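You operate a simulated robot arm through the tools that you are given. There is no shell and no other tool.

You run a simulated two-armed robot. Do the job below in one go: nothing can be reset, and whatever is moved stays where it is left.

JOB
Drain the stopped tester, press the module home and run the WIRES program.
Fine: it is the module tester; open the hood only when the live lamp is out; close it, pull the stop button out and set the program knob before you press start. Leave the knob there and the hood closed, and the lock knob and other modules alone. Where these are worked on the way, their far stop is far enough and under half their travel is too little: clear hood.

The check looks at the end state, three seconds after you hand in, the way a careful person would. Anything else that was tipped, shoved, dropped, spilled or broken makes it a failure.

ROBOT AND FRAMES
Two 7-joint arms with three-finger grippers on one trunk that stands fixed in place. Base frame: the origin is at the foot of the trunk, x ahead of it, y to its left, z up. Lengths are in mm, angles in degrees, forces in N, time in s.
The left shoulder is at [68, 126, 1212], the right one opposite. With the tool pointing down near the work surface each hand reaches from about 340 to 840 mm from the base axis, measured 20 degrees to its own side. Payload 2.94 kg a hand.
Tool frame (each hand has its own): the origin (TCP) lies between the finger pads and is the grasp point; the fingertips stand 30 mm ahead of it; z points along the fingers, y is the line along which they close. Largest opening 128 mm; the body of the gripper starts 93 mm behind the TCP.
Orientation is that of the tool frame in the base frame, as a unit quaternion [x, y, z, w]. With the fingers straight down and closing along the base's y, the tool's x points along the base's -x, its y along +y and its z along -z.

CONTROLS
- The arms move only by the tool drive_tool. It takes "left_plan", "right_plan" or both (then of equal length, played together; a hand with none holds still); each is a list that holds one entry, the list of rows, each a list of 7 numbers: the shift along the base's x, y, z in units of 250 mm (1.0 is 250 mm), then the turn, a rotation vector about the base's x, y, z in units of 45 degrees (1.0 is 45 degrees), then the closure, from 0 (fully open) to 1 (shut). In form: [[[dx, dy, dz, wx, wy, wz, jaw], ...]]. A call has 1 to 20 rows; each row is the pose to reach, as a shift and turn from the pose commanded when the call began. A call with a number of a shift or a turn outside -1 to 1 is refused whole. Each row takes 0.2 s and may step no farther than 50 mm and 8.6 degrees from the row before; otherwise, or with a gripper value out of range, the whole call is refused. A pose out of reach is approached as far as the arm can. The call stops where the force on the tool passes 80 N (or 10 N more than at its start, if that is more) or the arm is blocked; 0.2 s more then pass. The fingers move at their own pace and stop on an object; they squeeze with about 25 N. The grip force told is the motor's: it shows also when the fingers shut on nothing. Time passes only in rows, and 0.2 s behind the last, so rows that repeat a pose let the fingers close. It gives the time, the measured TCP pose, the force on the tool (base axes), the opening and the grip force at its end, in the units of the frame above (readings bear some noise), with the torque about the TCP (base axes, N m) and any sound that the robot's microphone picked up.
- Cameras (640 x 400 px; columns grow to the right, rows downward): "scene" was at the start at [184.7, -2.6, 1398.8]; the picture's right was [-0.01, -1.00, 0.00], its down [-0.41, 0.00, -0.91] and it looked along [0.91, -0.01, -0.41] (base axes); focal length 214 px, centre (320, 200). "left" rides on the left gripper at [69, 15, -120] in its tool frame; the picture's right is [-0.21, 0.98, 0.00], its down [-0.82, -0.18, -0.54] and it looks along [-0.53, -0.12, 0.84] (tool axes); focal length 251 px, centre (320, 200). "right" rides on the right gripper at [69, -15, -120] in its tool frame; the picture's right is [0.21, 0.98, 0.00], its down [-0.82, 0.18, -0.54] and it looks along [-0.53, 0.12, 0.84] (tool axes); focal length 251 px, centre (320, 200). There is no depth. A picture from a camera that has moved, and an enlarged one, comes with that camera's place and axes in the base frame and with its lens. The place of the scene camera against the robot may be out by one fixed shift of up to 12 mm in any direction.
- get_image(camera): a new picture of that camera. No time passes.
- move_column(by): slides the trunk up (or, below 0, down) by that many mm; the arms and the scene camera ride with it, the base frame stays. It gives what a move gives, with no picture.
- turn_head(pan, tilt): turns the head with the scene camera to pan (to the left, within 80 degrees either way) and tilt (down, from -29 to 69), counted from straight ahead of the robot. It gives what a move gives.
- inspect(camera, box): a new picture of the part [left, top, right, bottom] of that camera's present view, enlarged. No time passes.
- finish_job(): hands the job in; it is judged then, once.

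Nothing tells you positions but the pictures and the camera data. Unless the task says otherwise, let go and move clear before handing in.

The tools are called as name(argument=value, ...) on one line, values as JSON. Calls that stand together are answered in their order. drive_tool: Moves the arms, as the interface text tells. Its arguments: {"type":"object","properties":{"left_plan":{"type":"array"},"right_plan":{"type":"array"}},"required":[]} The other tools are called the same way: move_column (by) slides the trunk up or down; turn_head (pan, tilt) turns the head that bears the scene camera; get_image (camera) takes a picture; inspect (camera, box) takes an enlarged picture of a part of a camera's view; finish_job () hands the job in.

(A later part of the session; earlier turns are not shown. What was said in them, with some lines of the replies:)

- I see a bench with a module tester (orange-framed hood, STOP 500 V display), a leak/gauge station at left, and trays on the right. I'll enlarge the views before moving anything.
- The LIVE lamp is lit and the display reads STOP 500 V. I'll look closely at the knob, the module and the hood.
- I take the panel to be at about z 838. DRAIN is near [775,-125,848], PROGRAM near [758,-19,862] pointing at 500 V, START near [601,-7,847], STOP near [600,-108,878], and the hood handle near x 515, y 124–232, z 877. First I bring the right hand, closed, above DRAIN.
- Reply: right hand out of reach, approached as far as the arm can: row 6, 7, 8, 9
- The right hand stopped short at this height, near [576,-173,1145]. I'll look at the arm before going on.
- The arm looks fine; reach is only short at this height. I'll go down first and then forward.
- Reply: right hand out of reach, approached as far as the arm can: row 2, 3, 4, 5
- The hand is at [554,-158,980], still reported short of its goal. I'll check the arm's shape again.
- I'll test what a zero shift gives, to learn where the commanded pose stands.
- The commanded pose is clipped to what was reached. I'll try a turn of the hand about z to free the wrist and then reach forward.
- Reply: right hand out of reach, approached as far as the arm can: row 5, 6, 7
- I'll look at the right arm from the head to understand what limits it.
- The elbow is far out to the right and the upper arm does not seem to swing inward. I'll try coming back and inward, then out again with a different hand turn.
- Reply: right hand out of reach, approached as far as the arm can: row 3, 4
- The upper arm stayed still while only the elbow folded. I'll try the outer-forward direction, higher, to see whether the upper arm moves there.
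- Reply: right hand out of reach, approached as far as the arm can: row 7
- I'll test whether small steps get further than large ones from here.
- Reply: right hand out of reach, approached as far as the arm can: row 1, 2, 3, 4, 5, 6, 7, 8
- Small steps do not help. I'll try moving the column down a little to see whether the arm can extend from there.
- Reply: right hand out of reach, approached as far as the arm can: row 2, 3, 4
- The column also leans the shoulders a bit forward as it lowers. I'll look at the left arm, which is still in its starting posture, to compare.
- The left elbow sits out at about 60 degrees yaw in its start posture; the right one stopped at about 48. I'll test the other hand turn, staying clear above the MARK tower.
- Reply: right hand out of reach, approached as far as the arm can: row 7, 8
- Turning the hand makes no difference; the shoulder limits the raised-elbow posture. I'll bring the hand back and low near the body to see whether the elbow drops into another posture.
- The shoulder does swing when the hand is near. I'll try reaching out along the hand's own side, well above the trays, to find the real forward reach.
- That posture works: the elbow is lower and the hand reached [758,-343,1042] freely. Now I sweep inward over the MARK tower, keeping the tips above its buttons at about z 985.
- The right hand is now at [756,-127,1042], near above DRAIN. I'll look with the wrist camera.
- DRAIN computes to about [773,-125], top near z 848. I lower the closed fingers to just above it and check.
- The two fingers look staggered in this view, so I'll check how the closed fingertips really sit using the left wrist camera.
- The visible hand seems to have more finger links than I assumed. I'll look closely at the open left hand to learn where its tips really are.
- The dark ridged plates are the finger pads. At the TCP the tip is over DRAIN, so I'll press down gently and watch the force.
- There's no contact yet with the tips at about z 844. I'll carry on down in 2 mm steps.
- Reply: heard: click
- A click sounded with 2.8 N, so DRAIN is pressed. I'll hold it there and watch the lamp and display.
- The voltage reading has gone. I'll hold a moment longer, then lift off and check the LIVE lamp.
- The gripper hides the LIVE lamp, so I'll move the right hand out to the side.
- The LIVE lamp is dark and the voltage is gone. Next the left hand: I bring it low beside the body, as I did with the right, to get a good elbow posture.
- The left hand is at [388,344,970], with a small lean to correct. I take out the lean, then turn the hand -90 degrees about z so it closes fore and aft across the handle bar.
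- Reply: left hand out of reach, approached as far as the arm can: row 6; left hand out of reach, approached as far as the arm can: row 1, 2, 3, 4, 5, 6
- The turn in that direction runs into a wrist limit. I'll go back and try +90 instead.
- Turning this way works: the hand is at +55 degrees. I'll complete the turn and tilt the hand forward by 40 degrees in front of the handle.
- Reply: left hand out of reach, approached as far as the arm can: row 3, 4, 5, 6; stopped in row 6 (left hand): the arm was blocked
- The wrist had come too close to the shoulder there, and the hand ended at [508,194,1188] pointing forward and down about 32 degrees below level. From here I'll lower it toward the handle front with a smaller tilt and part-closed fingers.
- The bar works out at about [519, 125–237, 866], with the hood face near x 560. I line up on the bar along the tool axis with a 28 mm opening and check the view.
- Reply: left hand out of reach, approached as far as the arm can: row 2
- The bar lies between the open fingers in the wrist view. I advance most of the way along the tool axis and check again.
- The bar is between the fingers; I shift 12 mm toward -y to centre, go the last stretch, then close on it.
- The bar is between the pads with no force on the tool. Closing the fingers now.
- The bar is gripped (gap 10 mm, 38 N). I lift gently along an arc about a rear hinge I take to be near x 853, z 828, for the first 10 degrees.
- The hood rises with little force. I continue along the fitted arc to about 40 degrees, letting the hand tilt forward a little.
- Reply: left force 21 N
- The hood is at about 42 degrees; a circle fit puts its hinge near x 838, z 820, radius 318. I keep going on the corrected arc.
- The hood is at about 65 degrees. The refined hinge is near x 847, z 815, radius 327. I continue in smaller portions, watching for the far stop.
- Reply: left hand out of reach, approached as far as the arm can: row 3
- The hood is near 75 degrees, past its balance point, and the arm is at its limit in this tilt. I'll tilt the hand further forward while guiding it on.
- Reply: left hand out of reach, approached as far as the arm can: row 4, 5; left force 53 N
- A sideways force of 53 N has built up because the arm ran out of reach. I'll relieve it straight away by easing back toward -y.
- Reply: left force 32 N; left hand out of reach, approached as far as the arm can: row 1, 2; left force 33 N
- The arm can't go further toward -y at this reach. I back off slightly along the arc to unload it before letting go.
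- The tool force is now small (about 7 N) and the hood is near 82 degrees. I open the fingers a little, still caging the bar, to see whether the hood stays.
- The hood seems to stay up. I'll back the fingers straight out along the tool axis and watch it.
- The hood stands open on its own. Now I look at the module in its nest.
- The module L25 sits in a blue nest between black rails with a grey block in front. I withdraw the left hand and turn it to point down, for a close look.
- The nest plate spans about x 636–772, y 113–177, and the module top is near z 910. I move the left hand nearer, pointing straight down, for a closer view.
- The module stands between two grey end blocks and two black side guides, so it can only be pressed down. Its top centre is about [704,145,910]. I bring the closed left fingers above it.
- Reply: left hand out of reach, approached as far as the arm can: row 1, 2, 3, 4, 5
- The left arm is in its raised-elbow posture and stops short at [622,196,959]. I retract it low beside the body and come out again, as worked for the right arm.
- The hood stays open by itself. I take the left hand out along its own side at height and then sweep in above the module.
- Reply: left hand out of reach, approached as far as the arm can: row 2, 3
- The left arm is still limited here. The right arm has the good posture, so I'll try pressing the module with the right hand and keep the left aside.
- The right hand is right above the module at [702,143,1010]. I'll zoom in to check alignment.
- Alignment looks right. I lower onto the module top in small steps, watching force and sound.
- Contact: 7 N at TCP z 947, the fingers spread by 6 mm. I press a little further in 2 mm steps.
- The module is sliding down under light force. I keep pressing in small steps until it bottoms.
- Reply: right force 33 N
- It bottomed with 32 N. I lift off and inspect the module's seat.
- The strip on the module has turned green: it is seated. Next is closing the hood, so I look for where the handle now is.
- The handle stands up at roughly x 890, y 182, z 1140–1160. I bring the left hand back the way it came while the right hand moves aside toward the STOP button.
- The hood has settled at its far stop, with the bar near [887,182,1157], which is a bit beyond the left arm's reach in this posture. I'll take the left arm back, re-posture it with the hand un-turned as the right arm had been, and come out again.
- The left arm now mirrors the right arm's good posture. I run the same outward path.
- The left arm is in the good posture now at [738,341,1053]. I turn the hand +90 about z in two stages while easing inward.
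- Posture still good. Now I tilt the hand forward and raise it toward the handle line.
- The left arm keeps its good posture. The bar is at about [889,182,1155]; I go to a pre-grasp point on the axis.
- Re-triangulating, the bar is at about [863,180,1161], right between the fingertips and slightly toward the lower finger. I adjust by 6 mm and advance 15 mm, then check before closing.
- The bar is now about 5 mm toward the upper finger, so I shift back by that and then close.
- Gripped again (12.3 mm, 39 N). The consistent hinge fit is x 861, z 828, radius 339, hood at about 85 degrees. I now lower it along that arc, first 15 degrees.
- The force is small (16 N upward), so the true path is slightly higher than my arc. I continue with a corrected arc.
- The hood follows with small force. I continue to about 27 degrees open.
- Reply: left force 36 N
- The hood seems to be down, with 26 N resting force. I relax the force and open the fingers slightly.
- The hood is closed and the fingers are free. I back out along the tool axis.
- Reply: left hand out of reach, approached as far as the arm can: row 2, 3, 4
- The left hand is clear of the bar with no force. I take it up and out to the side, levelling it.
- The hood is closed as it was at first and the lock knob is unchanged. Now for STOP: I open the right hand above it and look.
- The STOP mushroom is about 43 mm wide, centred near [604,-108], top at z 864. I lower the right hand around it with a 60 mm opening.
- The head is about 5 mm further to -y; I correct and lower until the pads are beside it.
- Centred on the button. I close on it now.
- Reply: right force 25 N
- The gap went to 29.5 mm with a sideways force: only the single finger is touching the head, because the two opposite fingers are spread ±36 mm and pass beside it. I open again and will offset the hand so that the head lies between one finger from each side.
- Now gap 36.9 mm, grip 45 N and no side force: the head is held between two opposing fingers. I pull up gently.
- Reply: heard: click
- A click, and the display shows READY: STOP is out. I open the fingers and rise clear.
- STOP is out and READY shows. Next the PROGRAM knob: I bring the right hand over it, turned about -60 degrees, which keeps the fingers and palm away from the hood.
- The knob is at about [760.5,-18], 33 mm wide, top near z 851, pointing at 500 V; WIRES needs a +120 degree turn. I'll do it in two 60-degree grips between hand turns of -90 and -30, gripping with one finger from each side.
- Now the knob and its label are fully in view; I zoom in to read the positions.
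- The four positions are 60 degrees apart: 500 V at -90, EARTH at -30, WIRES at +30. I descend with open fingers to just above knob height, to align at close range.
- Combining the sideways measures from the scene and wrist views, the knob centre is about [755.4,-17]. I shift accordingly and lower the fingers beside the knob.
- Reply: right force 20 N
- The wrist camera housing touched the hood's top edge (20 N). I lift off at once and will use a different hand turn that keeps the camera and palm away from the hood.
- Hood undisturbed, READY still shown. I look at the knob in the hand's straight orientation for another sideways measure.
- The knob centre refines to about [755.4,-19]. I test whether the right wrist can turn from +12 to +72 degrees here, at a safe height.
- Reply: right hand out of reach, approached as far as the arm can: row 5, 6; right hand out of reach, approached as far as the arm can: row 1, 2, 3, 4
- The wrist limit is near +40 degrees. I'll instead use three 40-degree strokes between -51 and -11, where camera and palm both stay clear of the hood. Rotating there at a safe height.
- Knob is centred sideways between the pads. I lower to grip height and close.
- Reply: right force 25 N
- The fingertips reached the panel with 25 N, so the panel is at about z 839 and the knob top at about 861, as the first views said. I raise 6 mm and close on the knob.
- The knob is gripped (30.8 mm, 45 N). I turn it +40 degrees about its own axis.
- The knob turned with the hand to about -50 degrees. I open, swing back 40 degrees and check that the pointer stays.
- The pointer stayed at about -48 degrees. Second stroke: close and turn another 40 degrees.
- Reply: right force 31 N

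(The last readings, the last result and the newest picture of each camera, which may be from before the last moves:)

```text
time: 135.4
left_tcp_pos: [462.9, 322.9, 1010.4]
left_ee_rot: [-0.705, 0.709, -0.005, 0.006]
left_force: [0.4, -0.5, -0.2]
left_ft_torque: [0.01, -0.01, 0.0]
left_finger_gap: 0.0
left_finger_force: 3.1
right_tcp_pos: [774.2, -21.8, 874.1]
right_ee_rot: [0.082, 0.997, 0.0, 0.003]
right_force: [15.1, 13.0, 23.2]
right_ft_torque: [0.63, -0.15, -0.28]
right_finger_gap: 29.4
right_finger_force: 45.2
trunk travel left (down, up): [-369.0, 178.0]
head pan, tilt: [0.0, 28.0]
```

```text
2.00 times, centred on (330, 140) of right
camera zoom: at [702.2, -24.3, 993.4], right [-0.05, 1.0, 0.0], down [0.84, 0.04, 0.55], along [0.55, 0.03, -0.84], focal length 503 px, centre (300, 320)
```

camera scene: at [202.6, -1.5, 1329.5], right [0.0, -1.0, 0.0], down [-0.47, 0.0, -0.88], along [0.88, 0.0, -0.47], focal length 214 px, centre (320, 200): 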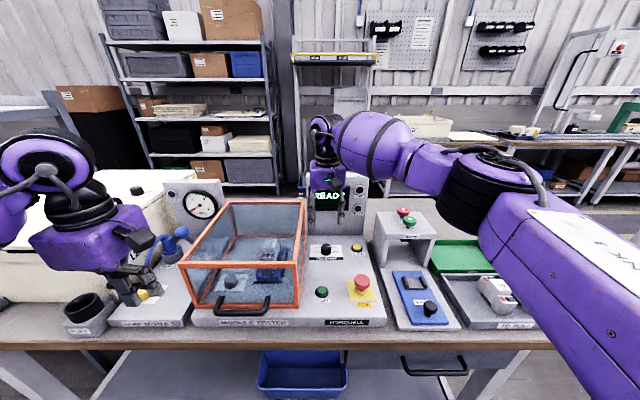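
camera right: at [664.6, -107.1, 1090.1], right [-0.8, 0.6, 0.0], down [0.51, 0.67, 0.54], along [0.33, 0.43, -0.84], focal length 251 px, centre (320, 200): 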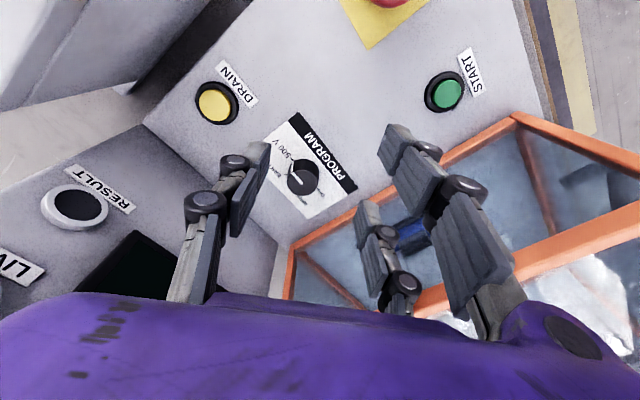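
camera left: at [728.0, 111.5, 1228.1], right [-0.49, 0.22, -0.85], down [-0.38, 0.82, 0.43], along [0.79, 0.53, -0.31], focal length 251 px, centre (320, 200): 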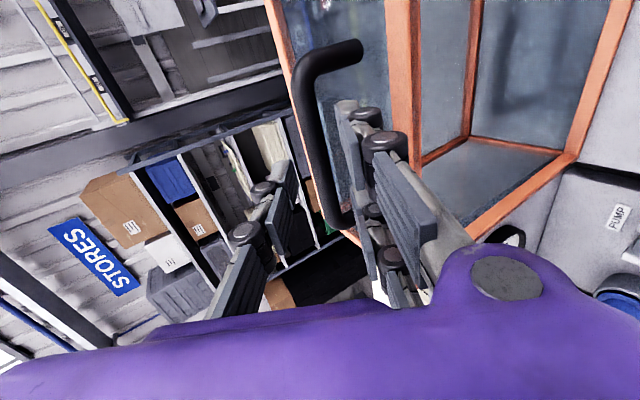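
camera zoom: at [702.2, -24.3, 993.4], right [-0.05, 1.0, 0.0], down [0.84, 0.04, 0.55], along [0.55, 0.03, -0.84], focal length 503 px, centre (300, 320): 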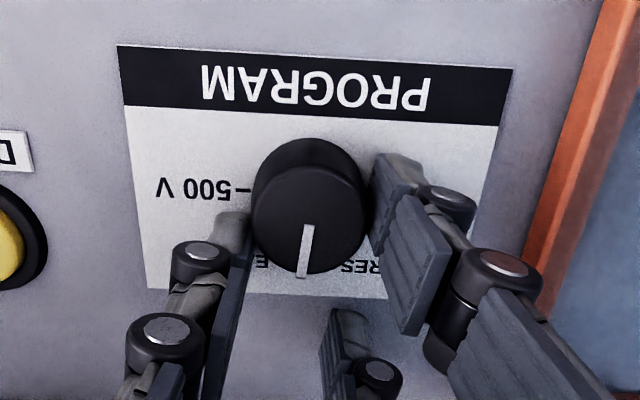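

The pointer is now at about -10 degrees. I release (relieving a 23 N downward load), swing back, and prepare the last stroke.

drive_tool(right_plan=[[[0, 0, 0.012, 0, 0, 0, 1], [0, 0, 0.02, 0, 0, 0, 0.7], [0, 0, 0.02, 0, 0, 0, 0.5], [0, 0, 0.02, 0, 0, 0, 0.5], [-0.0024, -0.01, 0.02, 0, 0, -0.178, 0.5], [-0.006, -0.0192, 0.02, 0, 0, -0.356, 0.5], [-0.0108, -0.028, 0.02, 0, 0, -0.533, 0.5], [-0.0172, -0.036, 0.02, 0, 0, -0.711, 0.5], [-0.0244, -0.0428, 0.02, 0, 0, -0.889, 0.5]]])

inspect(camera="right", box=[220, 40, 440, 240])

inspect(camera="scene", box=[290, 170, 390, 290])

```text
time: 137.4
left_tcp_pos: [463.2, 320.8, 1009.3]
left_ee_rot: [-0.705, 0.709, -0.003, 0.005]
left_force: [0.7, 0.6, 0.6]
left_ft_torque: [0.02, 0.0, -0.04]
left_finger_gap: 0.0
left_finger_force: 2.1
right_tcp_pos: [767.4, -34.6, 876.0]
right_ee_rot: [0.421, 0.907, -0.001, 0.0]
right_force: [0.3, -0.2, 0.6]
right_ft_torque: [0.02, -0.01, -0.01]
right_finger_gap: 63.9
right_finger_force: 0.1
trunk travel left (down, up): [-369.0, 178.0]
head pan, tilt: [0.0, 28.0]
```

```text
2.00 times, centred on (330, 140) of right
camera zoom: at [710.7, 9.6, 995.1], right [0.61, 0.79, 0.0], down [0.67, -0.51, 0.54], along [0.43, -0.33, -0.84], focal length 503 px, centre (300, 320)
```

zoom: 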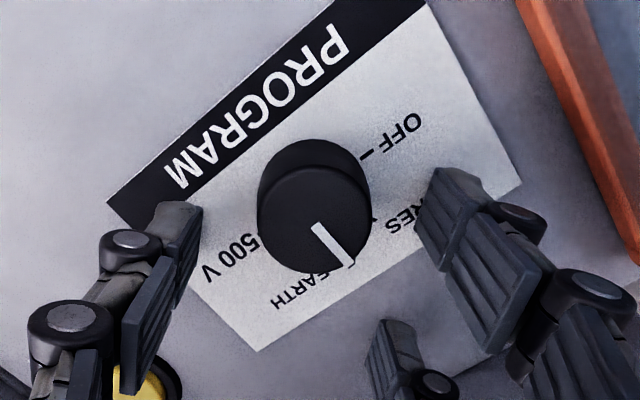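

```text
3.33 times, centred on (340, 230) of scene
camera zoom: at [202.6, -1.6, 1329.6], right [0.0, -1.0, 0.0], down [-0.47, 0.0, -0.88], along [0.88, 0.0, -0.47], focal length 715 px, centre (253, 100)
```

zoom: 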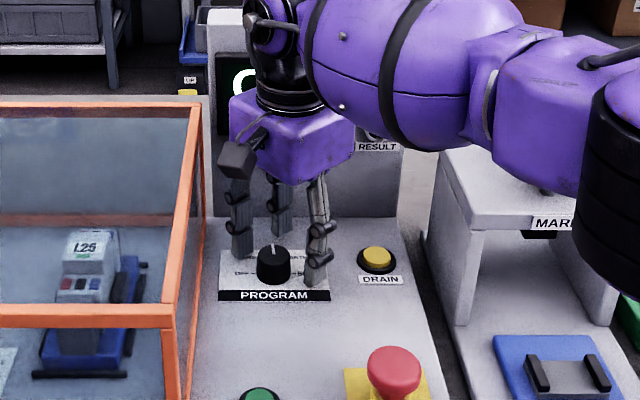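

The pointer is at about +2 degrees; WIRES is at +30. Last stroke: close and turn 29 degrees.

drive_tool(right_plan=[[[0.001, 0.0, 0, 0, 0, 0, 0.7], [0.001, 0, -0.002, 0, 0, 0, 0.9], [0.001, 0, -0.006, 0, 0, 0, 1], [0.001, 0, -0.008, 0, 0, 0, 1], [0.0082, 0.0068, -0.01, 0, 0, 0.178, 1], [0.0146, 0.0148, -0.01, 0, 0, 0.356, 1], [0.0194, 0.0236, -0.01, 0, 0, 0.533, 1], [0.0218, 0.0292, -0.01, 0, 0, 0.644, 1], [0.0218, 0.0292, -0.01, 0, 0, 0.644, 1]]])

inspect(camera="right", box=[220, 40, 440, 240])

inspect(camera="scene", box=[300, 220, 380, 290])

```text
time: 139.4
left_tcp_pos: [462.8, 321.8, 1008.8]
left_ee_rot: [-0.705, 0.709, -0.005, 0.006]
left_force: [0.1, -0.4, 0.3]
left_ft_torque: [0.04, 0.02, 0.0]
left_finger_gap: 0.2
left_finger_force: 2.8
right_tcp_pos: [774.0, -25.4, 875.0]
right_ee_rot: [0.179, 0.984, 0.0, 0.002]
right_force: [11.5, 12.4, 20.3]
right_ft_torque: [0.87, -0.15, -0.27]
right_finger_gap: 29.2
right_finger_force: 45.2
trunk travel left (down, up): [-369.0, 178.0]
head pan, tilt: [0.0, 28.0]
```

```text
2.00 times, centred on (330, 140) of right
camera zoom: at [702.4, -14.4, 995.0], right [0.14, 0.99, 0.0], down [0.83, -0.12, 0.55], along [0.54, -0.08, -0.84], focal length 503 px, centre (300, 320)
```

zoom: 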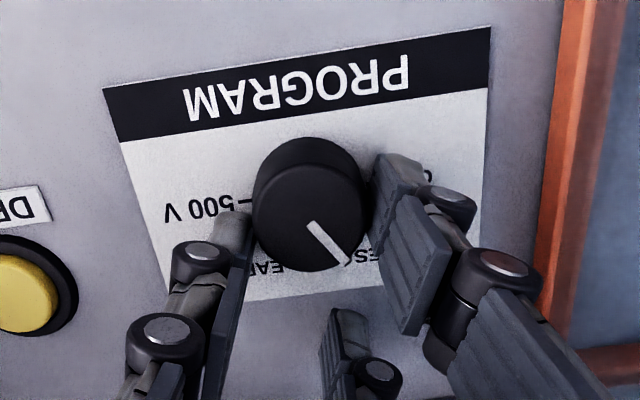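

```text
5.71 times, centred on (340, 255) of scene
camera zoom: at [201.6, -0.2, 1329.8], right [0.0, -1.0, 0.0], down [-0.47, 0.0, -0.88], along [0.88, 0.0, -0.47], focal length 1226 px, centre (206, -114)
```

zoom: 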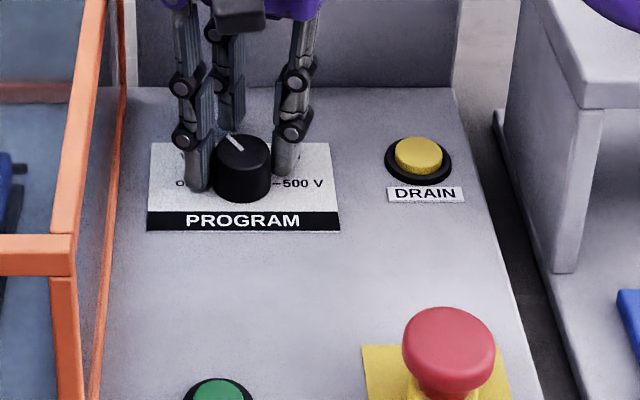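

The pointer is at about +31 degrees, at WIRES. I ease the load, open gently and rise to check it.

drive_tool(right_plan=[[[-0.002, -0.002, 0.008, 0, 0, 0, 1], [-0.002, -0.002, 0.012, 0, 0, 0, 0.75], [-0.002, -0.002, 0.012, 0, 0, 0, 0.5], [-0.002, -0.002, 0.012, 0, 0, 0, 0.5], [-0.002, -0.002, 0.1, 0, 0, 0, 0.5], [-0.002, -0.002, 0.25, 0, 0, 0, 0.5], [-0.002, -0.01, 0.42, 0, 0, 0, 0.5], [-0.02, -0.04, 0.52, 0, 0, 0, 0.5]]])

get_image(camera="right")

inspect(camera="right", box=[250, 50, 430, 210])

inspect(camera="scene", box=[290, 165, 390, 295])

```text
time: 141.2
left_tcp_pos: [463.7, 321.0, 1009.8]
left_ee_rot: [-0.705, 0.709, -0.003, 0.006]
left_force: [-0.2, -0.5, 0.8]
left_ft_torque: [-0.01, 0.0, 0.03]
left_finger_gap: 0.1
left_finger_force: 2.7
right_tcp_pos: [769.6, -38.5, 1004.4]
right_ee_rot: [0.178, 0.984, 0.0, 0.0]
right_force: [0.5, -0.2, -0.4]
right_ft_torque: [0.03, -0.01, 0.03]
right_finger_gap: 64.0
right_finger_force: 0.0
trunk travel left (down, up): [-369.0, 178.0]
head pan, tilt: [0.0, 28.0]
```

```text
taken
camera right: at [698.1, -27.7, 1123.5], right [0.14, 0.99, 0.0], down [0.83, -0.12, 0.54], along [0.54, -0.08, -0.84], focal length 251 px, centre (320, 200)
```

right: 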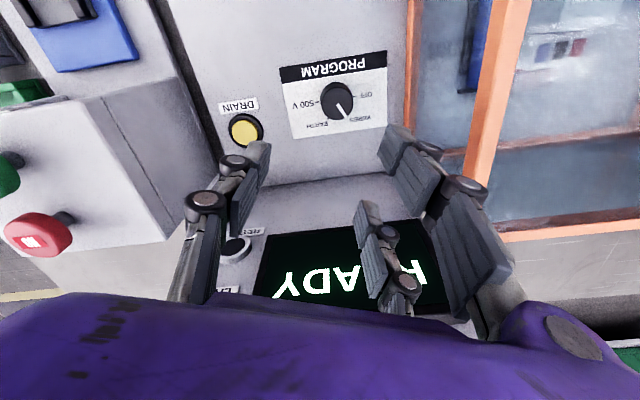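

```text
2.50 times, centred on (340, 130) of right
camera zoom: at [698.1, -27.7, 1123.5], right [0.14, 0.99, 0.0], down [0.83, -0.12, 0.54], along [0.54, -0.08, -0.84], focal length 629 px, centre (270, 375)
```

zoom: 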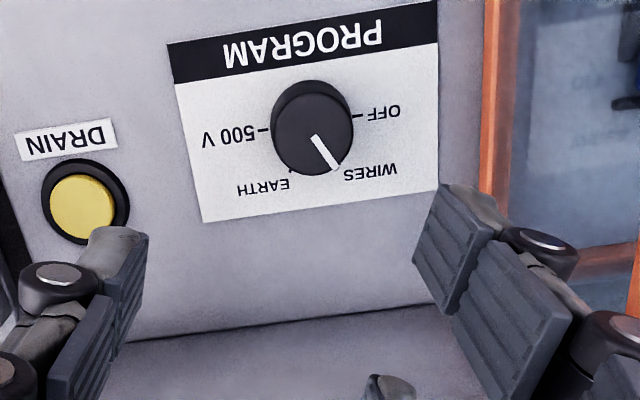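

```text
3.08 times, centred on (340, 230) of scene
camera zoom: at [202.2, -2.0, 1329.6], right [0.0, -1.0, 0.0], down [-0.47, 0.0, -0.88], along [0.88, 0.0, -0.47], focal length 660 px, centre (258, 108)
```

zoom: 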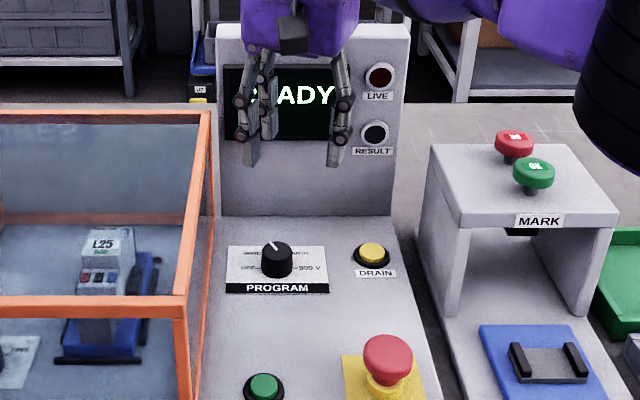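

The pointer is on WIRES and READY still shows. For START I'll press with one of the open fingers on the +y side, so the palm stays clear of the hood corner. Moving there now.

drive_tool(right_plan=[[[-0.1, 0.0, 0, 0, 0, 0.12, 0.5], [-0.24, -0.005, 0, 0, 0, 0.24, 0.5], [-0.38, -0.015, -0.02, 0, 0, 0.36, 0.5], [-0.5, -0.024, -0.1, 0, 0, 0.458, 0.5], [-0.531, -0.024, -0.2, 0, 0, 0.458, 0.5], [-0.531, -0.024, -0.3, 0, 0, 0.458, 0.5]]])

get_image(camera="right")

inspect(camera="scene", box=[280, 220, 380, 320])

```text
time: 142.6
left_tcp_pos: [464.6, 320.5, 1009.7]
left_ee_rot: [-0.705, 0.709, -0.002, 0.006]
left_force: [0.6, 0.3, 0.1]
left_ft_torque: [0.03, 0.01, -0.01]
left_finger_gap: 0.0
left_finger_force: 3.1
right_tcp_pos: [636.9, -42.9, 929.7]
right_ee_rot: [0.0, 1.0, -0.001, 0.001]
right_force: [0.6, -1.0, -0.4]
right_ft_torque: [0.02, -0.01, 0.01]
right_finger_gap: 63.9
right_finger_force: 0.2
trunk travel left (down, up): [-369.0, 178.0]
head pan, tilt: [0.0, 28.0]
```

```text
taken
camera right: at [566.6, -56.9, 1048.6], right [-0.21, 0.98, 0.0], down [0.82, 0.18, 0.54], along [0.53, 0.12, -0.84], focal length 251 px, centre (320, 200)
```

right: 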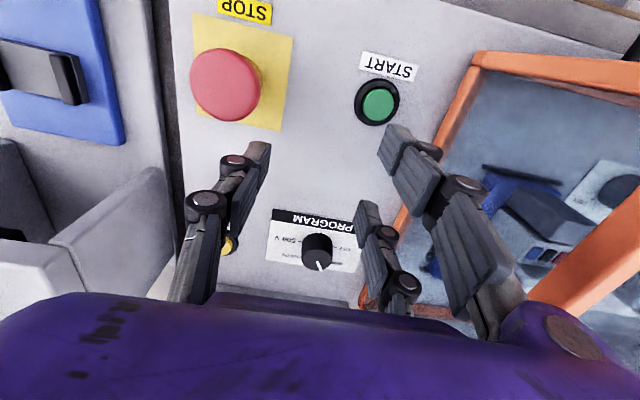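

```text
4.00 times, centred on (330, 270) of scene
camera zoom: at [202.8, -1.8, 1329.5], right [0.0, -1.0, 0.0], down [-0.47, 0.0, -0.88], along [0.88, 0.0, -0.47], focal length 858 px, centre (280, -80)
```

zoom: 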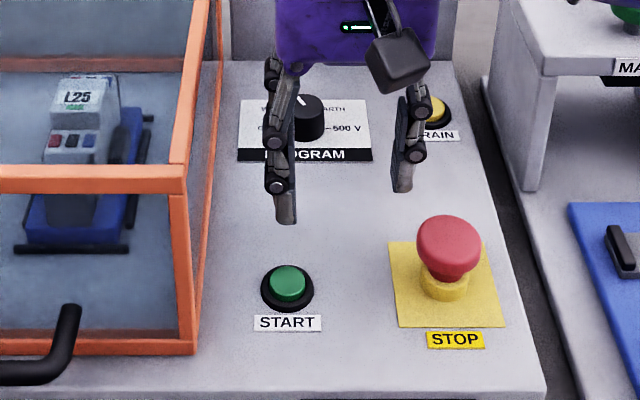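

START is at about [599,-4.6], with the pressing finger nearly above it. I adjust 2 mm and lower to just above the button.

drive_tool(right_plan=[[[-0.008, 0.005, -0.08, 0, 0, 0, 0.5], [-0.008, 0.005, -0.15, 0, 0, 0, 0.5], [-0.008, 0.005, -0.178, 0, 0, 0, 0.5]]])

inspect(camera="right", box=[300, 50, 460, 210])

inspect(camera="scene", box=[280, 220, 380, 320])

```text
time: 143.4
left_tcp_pos: [464.2, 321.3, 1009.0]
left_ee_rot: [-0.705, 0.709, -0.003, 0.006]
left_force: [-0.1, 0.1, -0.6]
left_ft_torque: [0.0, 0.0, 0.01]
left_finger_gap: 0.0
left_finger_force: 3.0
right_tcp_pos: [634.3, -41.3, 883.2]
right_ee_rot: [0.0, 1.0, 0.0, 0.002]
right_force: [0.5, 0.2, 0.0]
right_ft_torque: [0.01, -0.04, 0.0]
right_finger_gap: 63.7
right_finger_force: 0.0
trunk travel left (down, up): [-369.0, 178.0]
head pan, tilt: [0.0, 28.0]
```

```text
2.50 times, centred on (380, 130) of right
camera zoom: at [565.3, -55.8, 1003.4], right [-0.21, 0.98, 0.0], down [0.82, 0.18, 0.54], along [0.53, 0.11, -0.84], focal length 629 px, centre (170, 375)
```

zoom: 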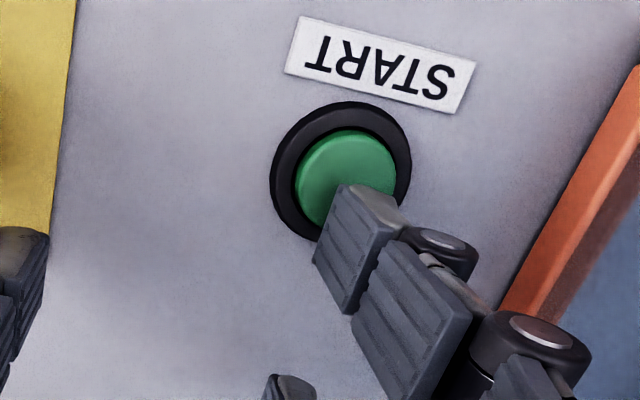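

```text
4.00 times, centred on (330, 270) of scene
camera zoom: at [202.7, -1.5, 1329.5], right [0.0, -1.0, 0.0], down [-0.47, 0.0, -0.88], along [0.88, 0.0, -0.47], focal length 858 px, centre (280, -80)
```

zoom: 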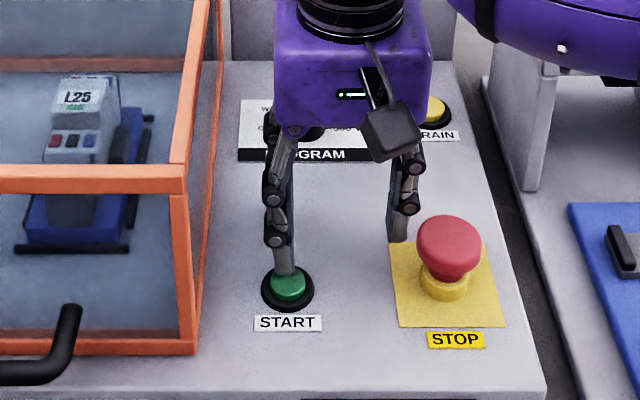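

The fingertip is over the rear part of the green cap; I shift 4 mm toward the robot and press down in small steps.

drive_tool(right_plan=[[[-0.016, -0.008, 0, 0, 0, 0, 0.5], [-0.016, -0.008, -0.012, 0, 0, 0, 0.5], [-0.016, -0.008, -0.022, 0, 0, 0, 0.5], [-0.016, -0.008, -0.03, 0, 0, 0, 0.5]]])

inspect(camera="scene", box=[280, 165, 390, 320])

```text
time: 144.4
left_tcp_pos: [463.0, 320.6, 1008.8]
left_ee_rot: [-0.706, 0.708, -0.003, 0.006]
left_force: [0.6, 0.5, 0.7]
left_ft_torque: [0.01, -0.03, -0.02]
left_finger_gap: 0.3
left_finger_force: 2.5
right_tcp_pos: [629.7, -44.4, 875.9]
right_ee_rot: [0.001, 1.0, -0.001, 0.002]
right_force: [-0.2, 0.5, 2.1]
right_ft_torque: [0.08, 0.06, 0.02]
right_finger_gap: 64.0
right_finger_force: 0.0
trunk travel left (down, up): [-369.0, 178.0]
head pan, tilt: [0.0, 28.0]
heard: click
```

```text
2.58 times, centred on (335, 242) of scene
camera zoom: at [202.4, -1.5, 1329.6], right [0.0, -1.0, 0.0], down [-0.47, 0.0, -0.88], along [0.88, 0.0, -0.47], focal length 554 px, centre (281, 90)
```

zoom: 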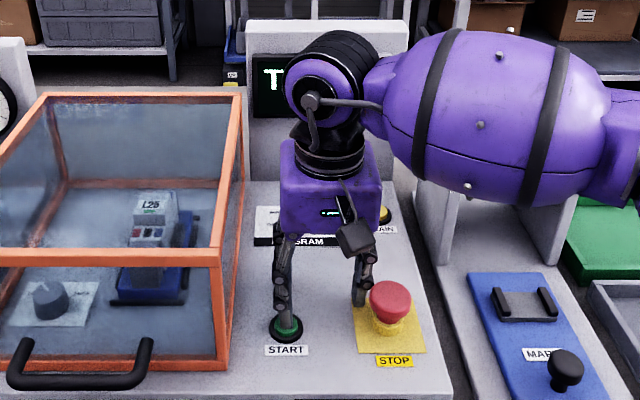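

A click; the display changes. I lift off straight up and move aside to read it.

drive_tool(right_plan=[[[0, 0, 0.04, 0, 0, 0, 0.5], [0, 0, 0.15, 0, 0, 0, 0.5], [0, -0.04, 0.3, 0, 0, 0, 0.5], [-0.02, -0.16, 0.42, 0, 0, 0, 0.6], [-0.04, -0.32, 0.46, 0, 0, 0, 0.8], [-0.08, -0.48, 0.46, 0, 0, 0, 1], [-0.14, -0.62, 0.46, 0, 0, 0, 1], [-0.2, -0.76, 0.46, 0, 0, 0, 1]]])

inspect(camera="scene", box=[280, 165, 390, 320])

get_image(camera="scene")

```text
time: 146.2
left_tcp_pos: [462.5, 319.7, 1009.8]
left_ee_rot: [-0.705, 0.709, -0.003, 0.006]
left_force: [-0.6, -1.0, -0.5]
left_ft_torque: [0.03, 0.01, 0.02]
left_finger_gap: 0.0
left_finger_force: 2.5
right_tcp_pos: [578.1, -235.5, 993.4]
right_ee_rot: [0.001, 1.0, -0.001, 0.001]
right_force: [-0.3, 0.0, 0.3]
right_ft_torque: [0.01, -0.01, 0.01]
right_finger_gap: 0.1
right_finger_force: 3.7
trunk travel left (down, up): [-369.0, 178.0]
head pan, tilt: [0.0, 28.0]
```

```text
2.58 times, centred on (335, 242) of scene
camera zoom: at [201.8, -2.4, 1329.7], right [0.0, -1.0, 0.0], down [-0.47, 0.0, -0.88], along [0.88, 0.0, -0.47], focal length 554 px, centre (281, 90)
```

zoom: 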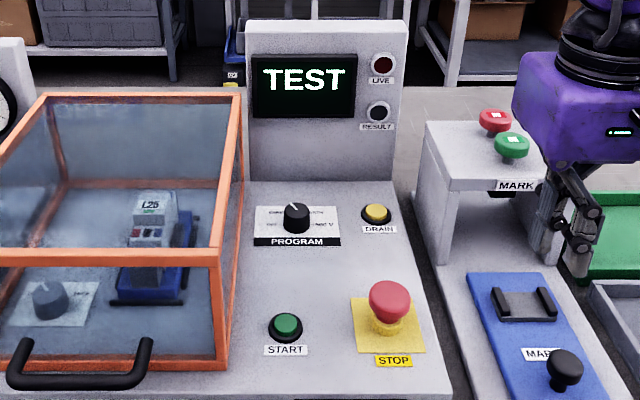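

```text
taken
camera scene: at [201.8, -2.4, 1329.7], right [0.0, -1.0, 0.0], down [-0.47, 0.0, -0.88], along [0.88, 0.0, -0.47], focal length 214 px, centre (320, 200)
```

scene: 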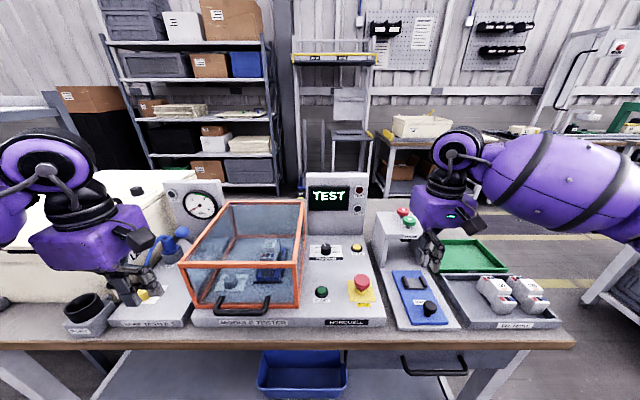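

The display shows TEST: the program is running. I let a few seconds pass and watch the result.

drive_tool(right_plan=[[[0, 0, 0, 0, 0, 0, 1], [0, 0, 0, 0, 0, 0, 1], [0, 0, 0, 0, 0, 0, 1], [0, 0, 0, 0, 0, 0, 1], [0, 0, 0, 0, 0, 0, 1], [0, 0, 0, 0, 0, 0, 1], [0, 0, 0, 0, 0, 0, 1], [0, 0, 0, 0, 0, 0, 1], [0, 0, 0, 0, 0, 0, 1], [0, 0, 0, 0, 0, 0, 1]]])

inspect(camera="scene", box=[295, 165, 385, 285])

inspect(camera="scene", box=[300, 232, 370, 282])

```text
time: 148.4
left_tcp_pos: [463.4, 320.4, 1008.5]
left_ee_rot: [-0.705, 0.709, -0.003, 0.005]
left_force: [0.1, 0.1, -0.5]
left_ft_torque: [-0.02, 0.01, 0.03]
left_finger_gap: 0.0
left_finger_force: 2.4
right_tcp_pos: [578.3, -234.5, 992.8]
right_ee_rot: [0.0, 1.0, -0.001, 0.002]
right_force: [0.2, 0.1, 0.7]
right_ft_torque: [0.01, -0.01, -0.02]
right_finger_gap: 0.0
right_finger_force: 3.5
trunk travel left (down, up): [-369.0, 178.0]
head pan, tilt: [0.0, 28.0]
```

```text
3.33 times, centred on (340, 225) of scene
camera zoom: at [202.6, -1.5, 1329.5], right [0.0, -1.0, 0.0], down [-0.47, 0.0, -0.88], along [0.88, 0.0, -0.47], focal length 715 px, centre (253, 117)
```

zoom: 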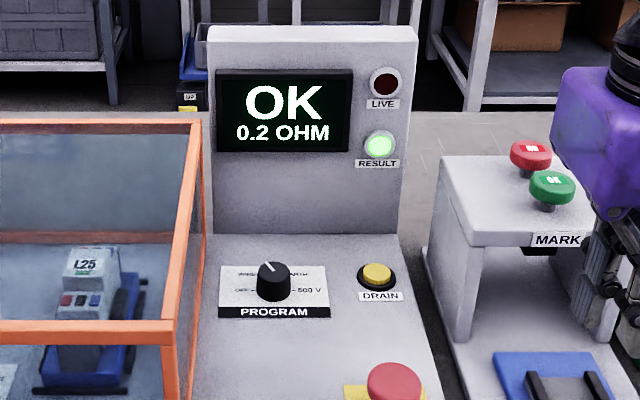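

```text
8.00 times, centred on (335, 257) of scene
camera zoom: at [202.6, -1.5, 1329.5], right [0.0, -1.0, 0.0], down [-0.47, 0.0, -0.88], along [0.88, 0.0, -0.47], focal length 1716 px, centre (200, -256)
```

zoom: 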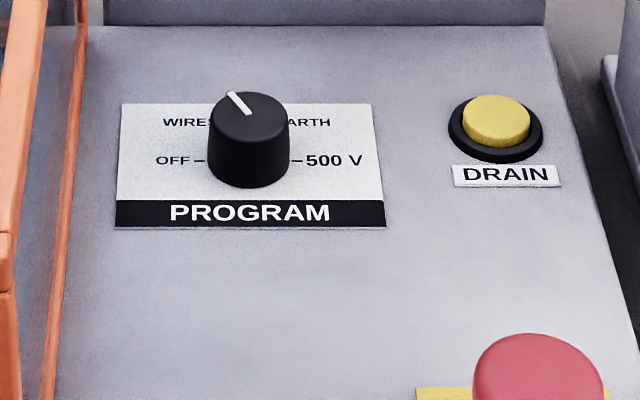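

The tester shows OK, 0.2 OHM with the RESULT lamp green; the knob is at WIRES, the hood closed and STOP out. I move both hands back clear and check the whole bench.

drive_tool(left_plan=[[[-0.04, 0.0, 0.06, 0, 0, 0, 1], [-0.1, 0.02, 0.12, 0, 0, 0, 1], [-0.16, 0.04, 0.16, 0, 0, 0, 1], [-0.2, 0.04, 0.16, 0, 0, 0, 1]]], right_plan=[[[-0.12, -0.02, 0.02, 0, 0, 0, 1], [-0.26, -0.06, 0.04, 0, 0, 0, 1], [-0.4, -0.12, 0.06, 0, 0, 0, 1], [-0.52, -0.18, 0.08, 0, 0, 0, 1]]])

get_image(camera="scene")

inspect(camera="scene", box=[360, 200, 560, 340])

inspect(camera="scene", box=[60, 170, 320, 340])

```text
time: 149.4
left_tcp_pos: [412.4, 329.9, 1050.0]
left_ee_rot: [-0.705, 0.709, -0.002, 0.006]
left_force: [0.0, 0.1, -0.5]
left_ft_torque: [-0.02, -0.03, -0.01]
left_finger_gap: 0.0
left_finger_force: 3.5
right_tcp_pos: [450.8, -279.8, 1010.5]
right_ee_rot: [0.0, 1.0, -0.001, 0.001]
right_force: [0.0, 0.7, 0.0]
right_ft_torque: [-0.03, 0.02, 0.01]
right_finger_gap: 0.1
right_finger_force: 2.9
trunk travel left (down, up): [-369.0, 178.0]
head pan, tilt: [0.0, 28.0]
```

```text
taken
camera scene: at [201.3, -1.4, 1329.8], right [0.0, -1.0, 0.0], down [-0.47, 0.0, -0.88], along [0.88, 0.0, -0.47], focal length 214 px, centre (320, 200)
```

scene: 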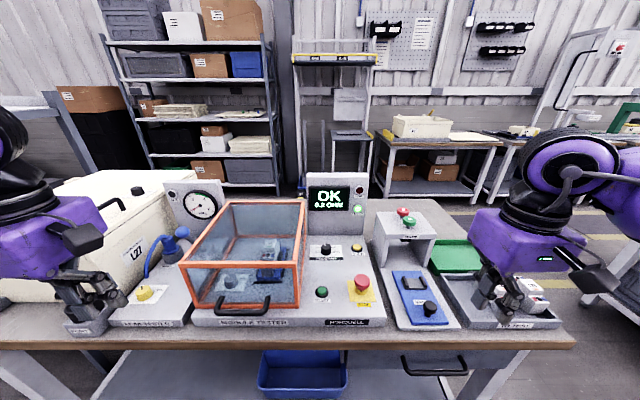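

```text
2.86 times, centred on (460, 270) of scene
camera zoom: at [201.3, -1.4, 1329.8], right [0.0, -1.0, 0.0], down [-0.47, 0.0, -0.88], along [0.88, 0.0, -0.47], focal length 613 px, centre (-80, 0)
```

zoom: 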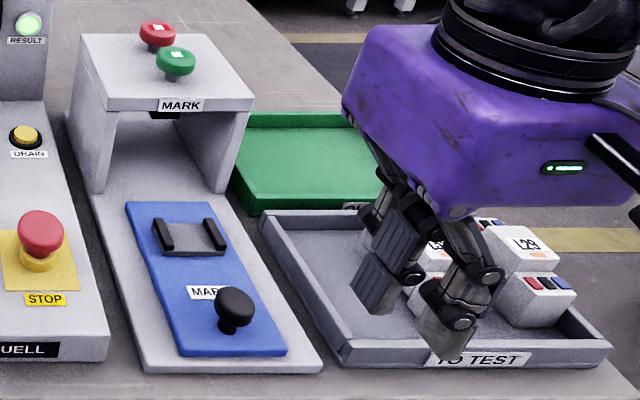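

```text
2.35 times, centred on (190, 255) of scene
camera zoom: at [201.3, -1.4, 1329.8], right [0.0, -1.0, 0.0], down [-0.47, 0.0, -0.88], along [0.88, 0.0, -0.47], focal length 505 px, centre (626, 71)
```

zoom: 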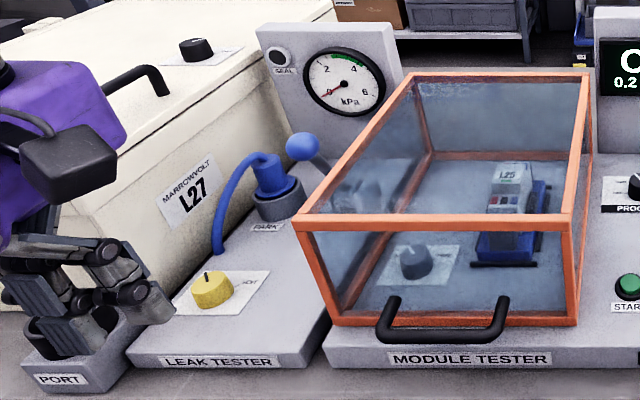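

Everything is in place: OK 0.2 OHM with a green RESULT lamp, knob at WIRES, hood closed, STOP out, module seated. The lock knob and everything else on the bench look as they did at the start, and both hands are clear. I hand in the job.

finish_job()

```text
The job is handed in.
```

The module tester ran the WIRES program and shows OK, 0.2 OHM, with the RESULT lamp green. I've handed the job in.

- **Drain:** I held DRAIN until the voltage reading and the LIVE lamp were both out, and only then opened the hood.
- **Module:** I opened the hood to its far stop and pressed module L25 down until it bottomed. Its strip turned from orange to green. I then closed the hood.
- **Run:** I pulled STOP out and the display read READY. I turned the knob from 500 V to WIRES and then pressed START.
- **End state:** The knob is at WIRES, the hood is closed and STOP is out. The lock knob, the other modules and the rest of the bench look as they did at the start.

There were three unplanned loads along the way, and I saw no damage from any of them:

- The hood handle took a sideways pull of up to 53 N while I was opening it.
- The right wrist camera touched the hood's top edge at about 20 N.
- The fingertips rested on the panel at about 25 N.
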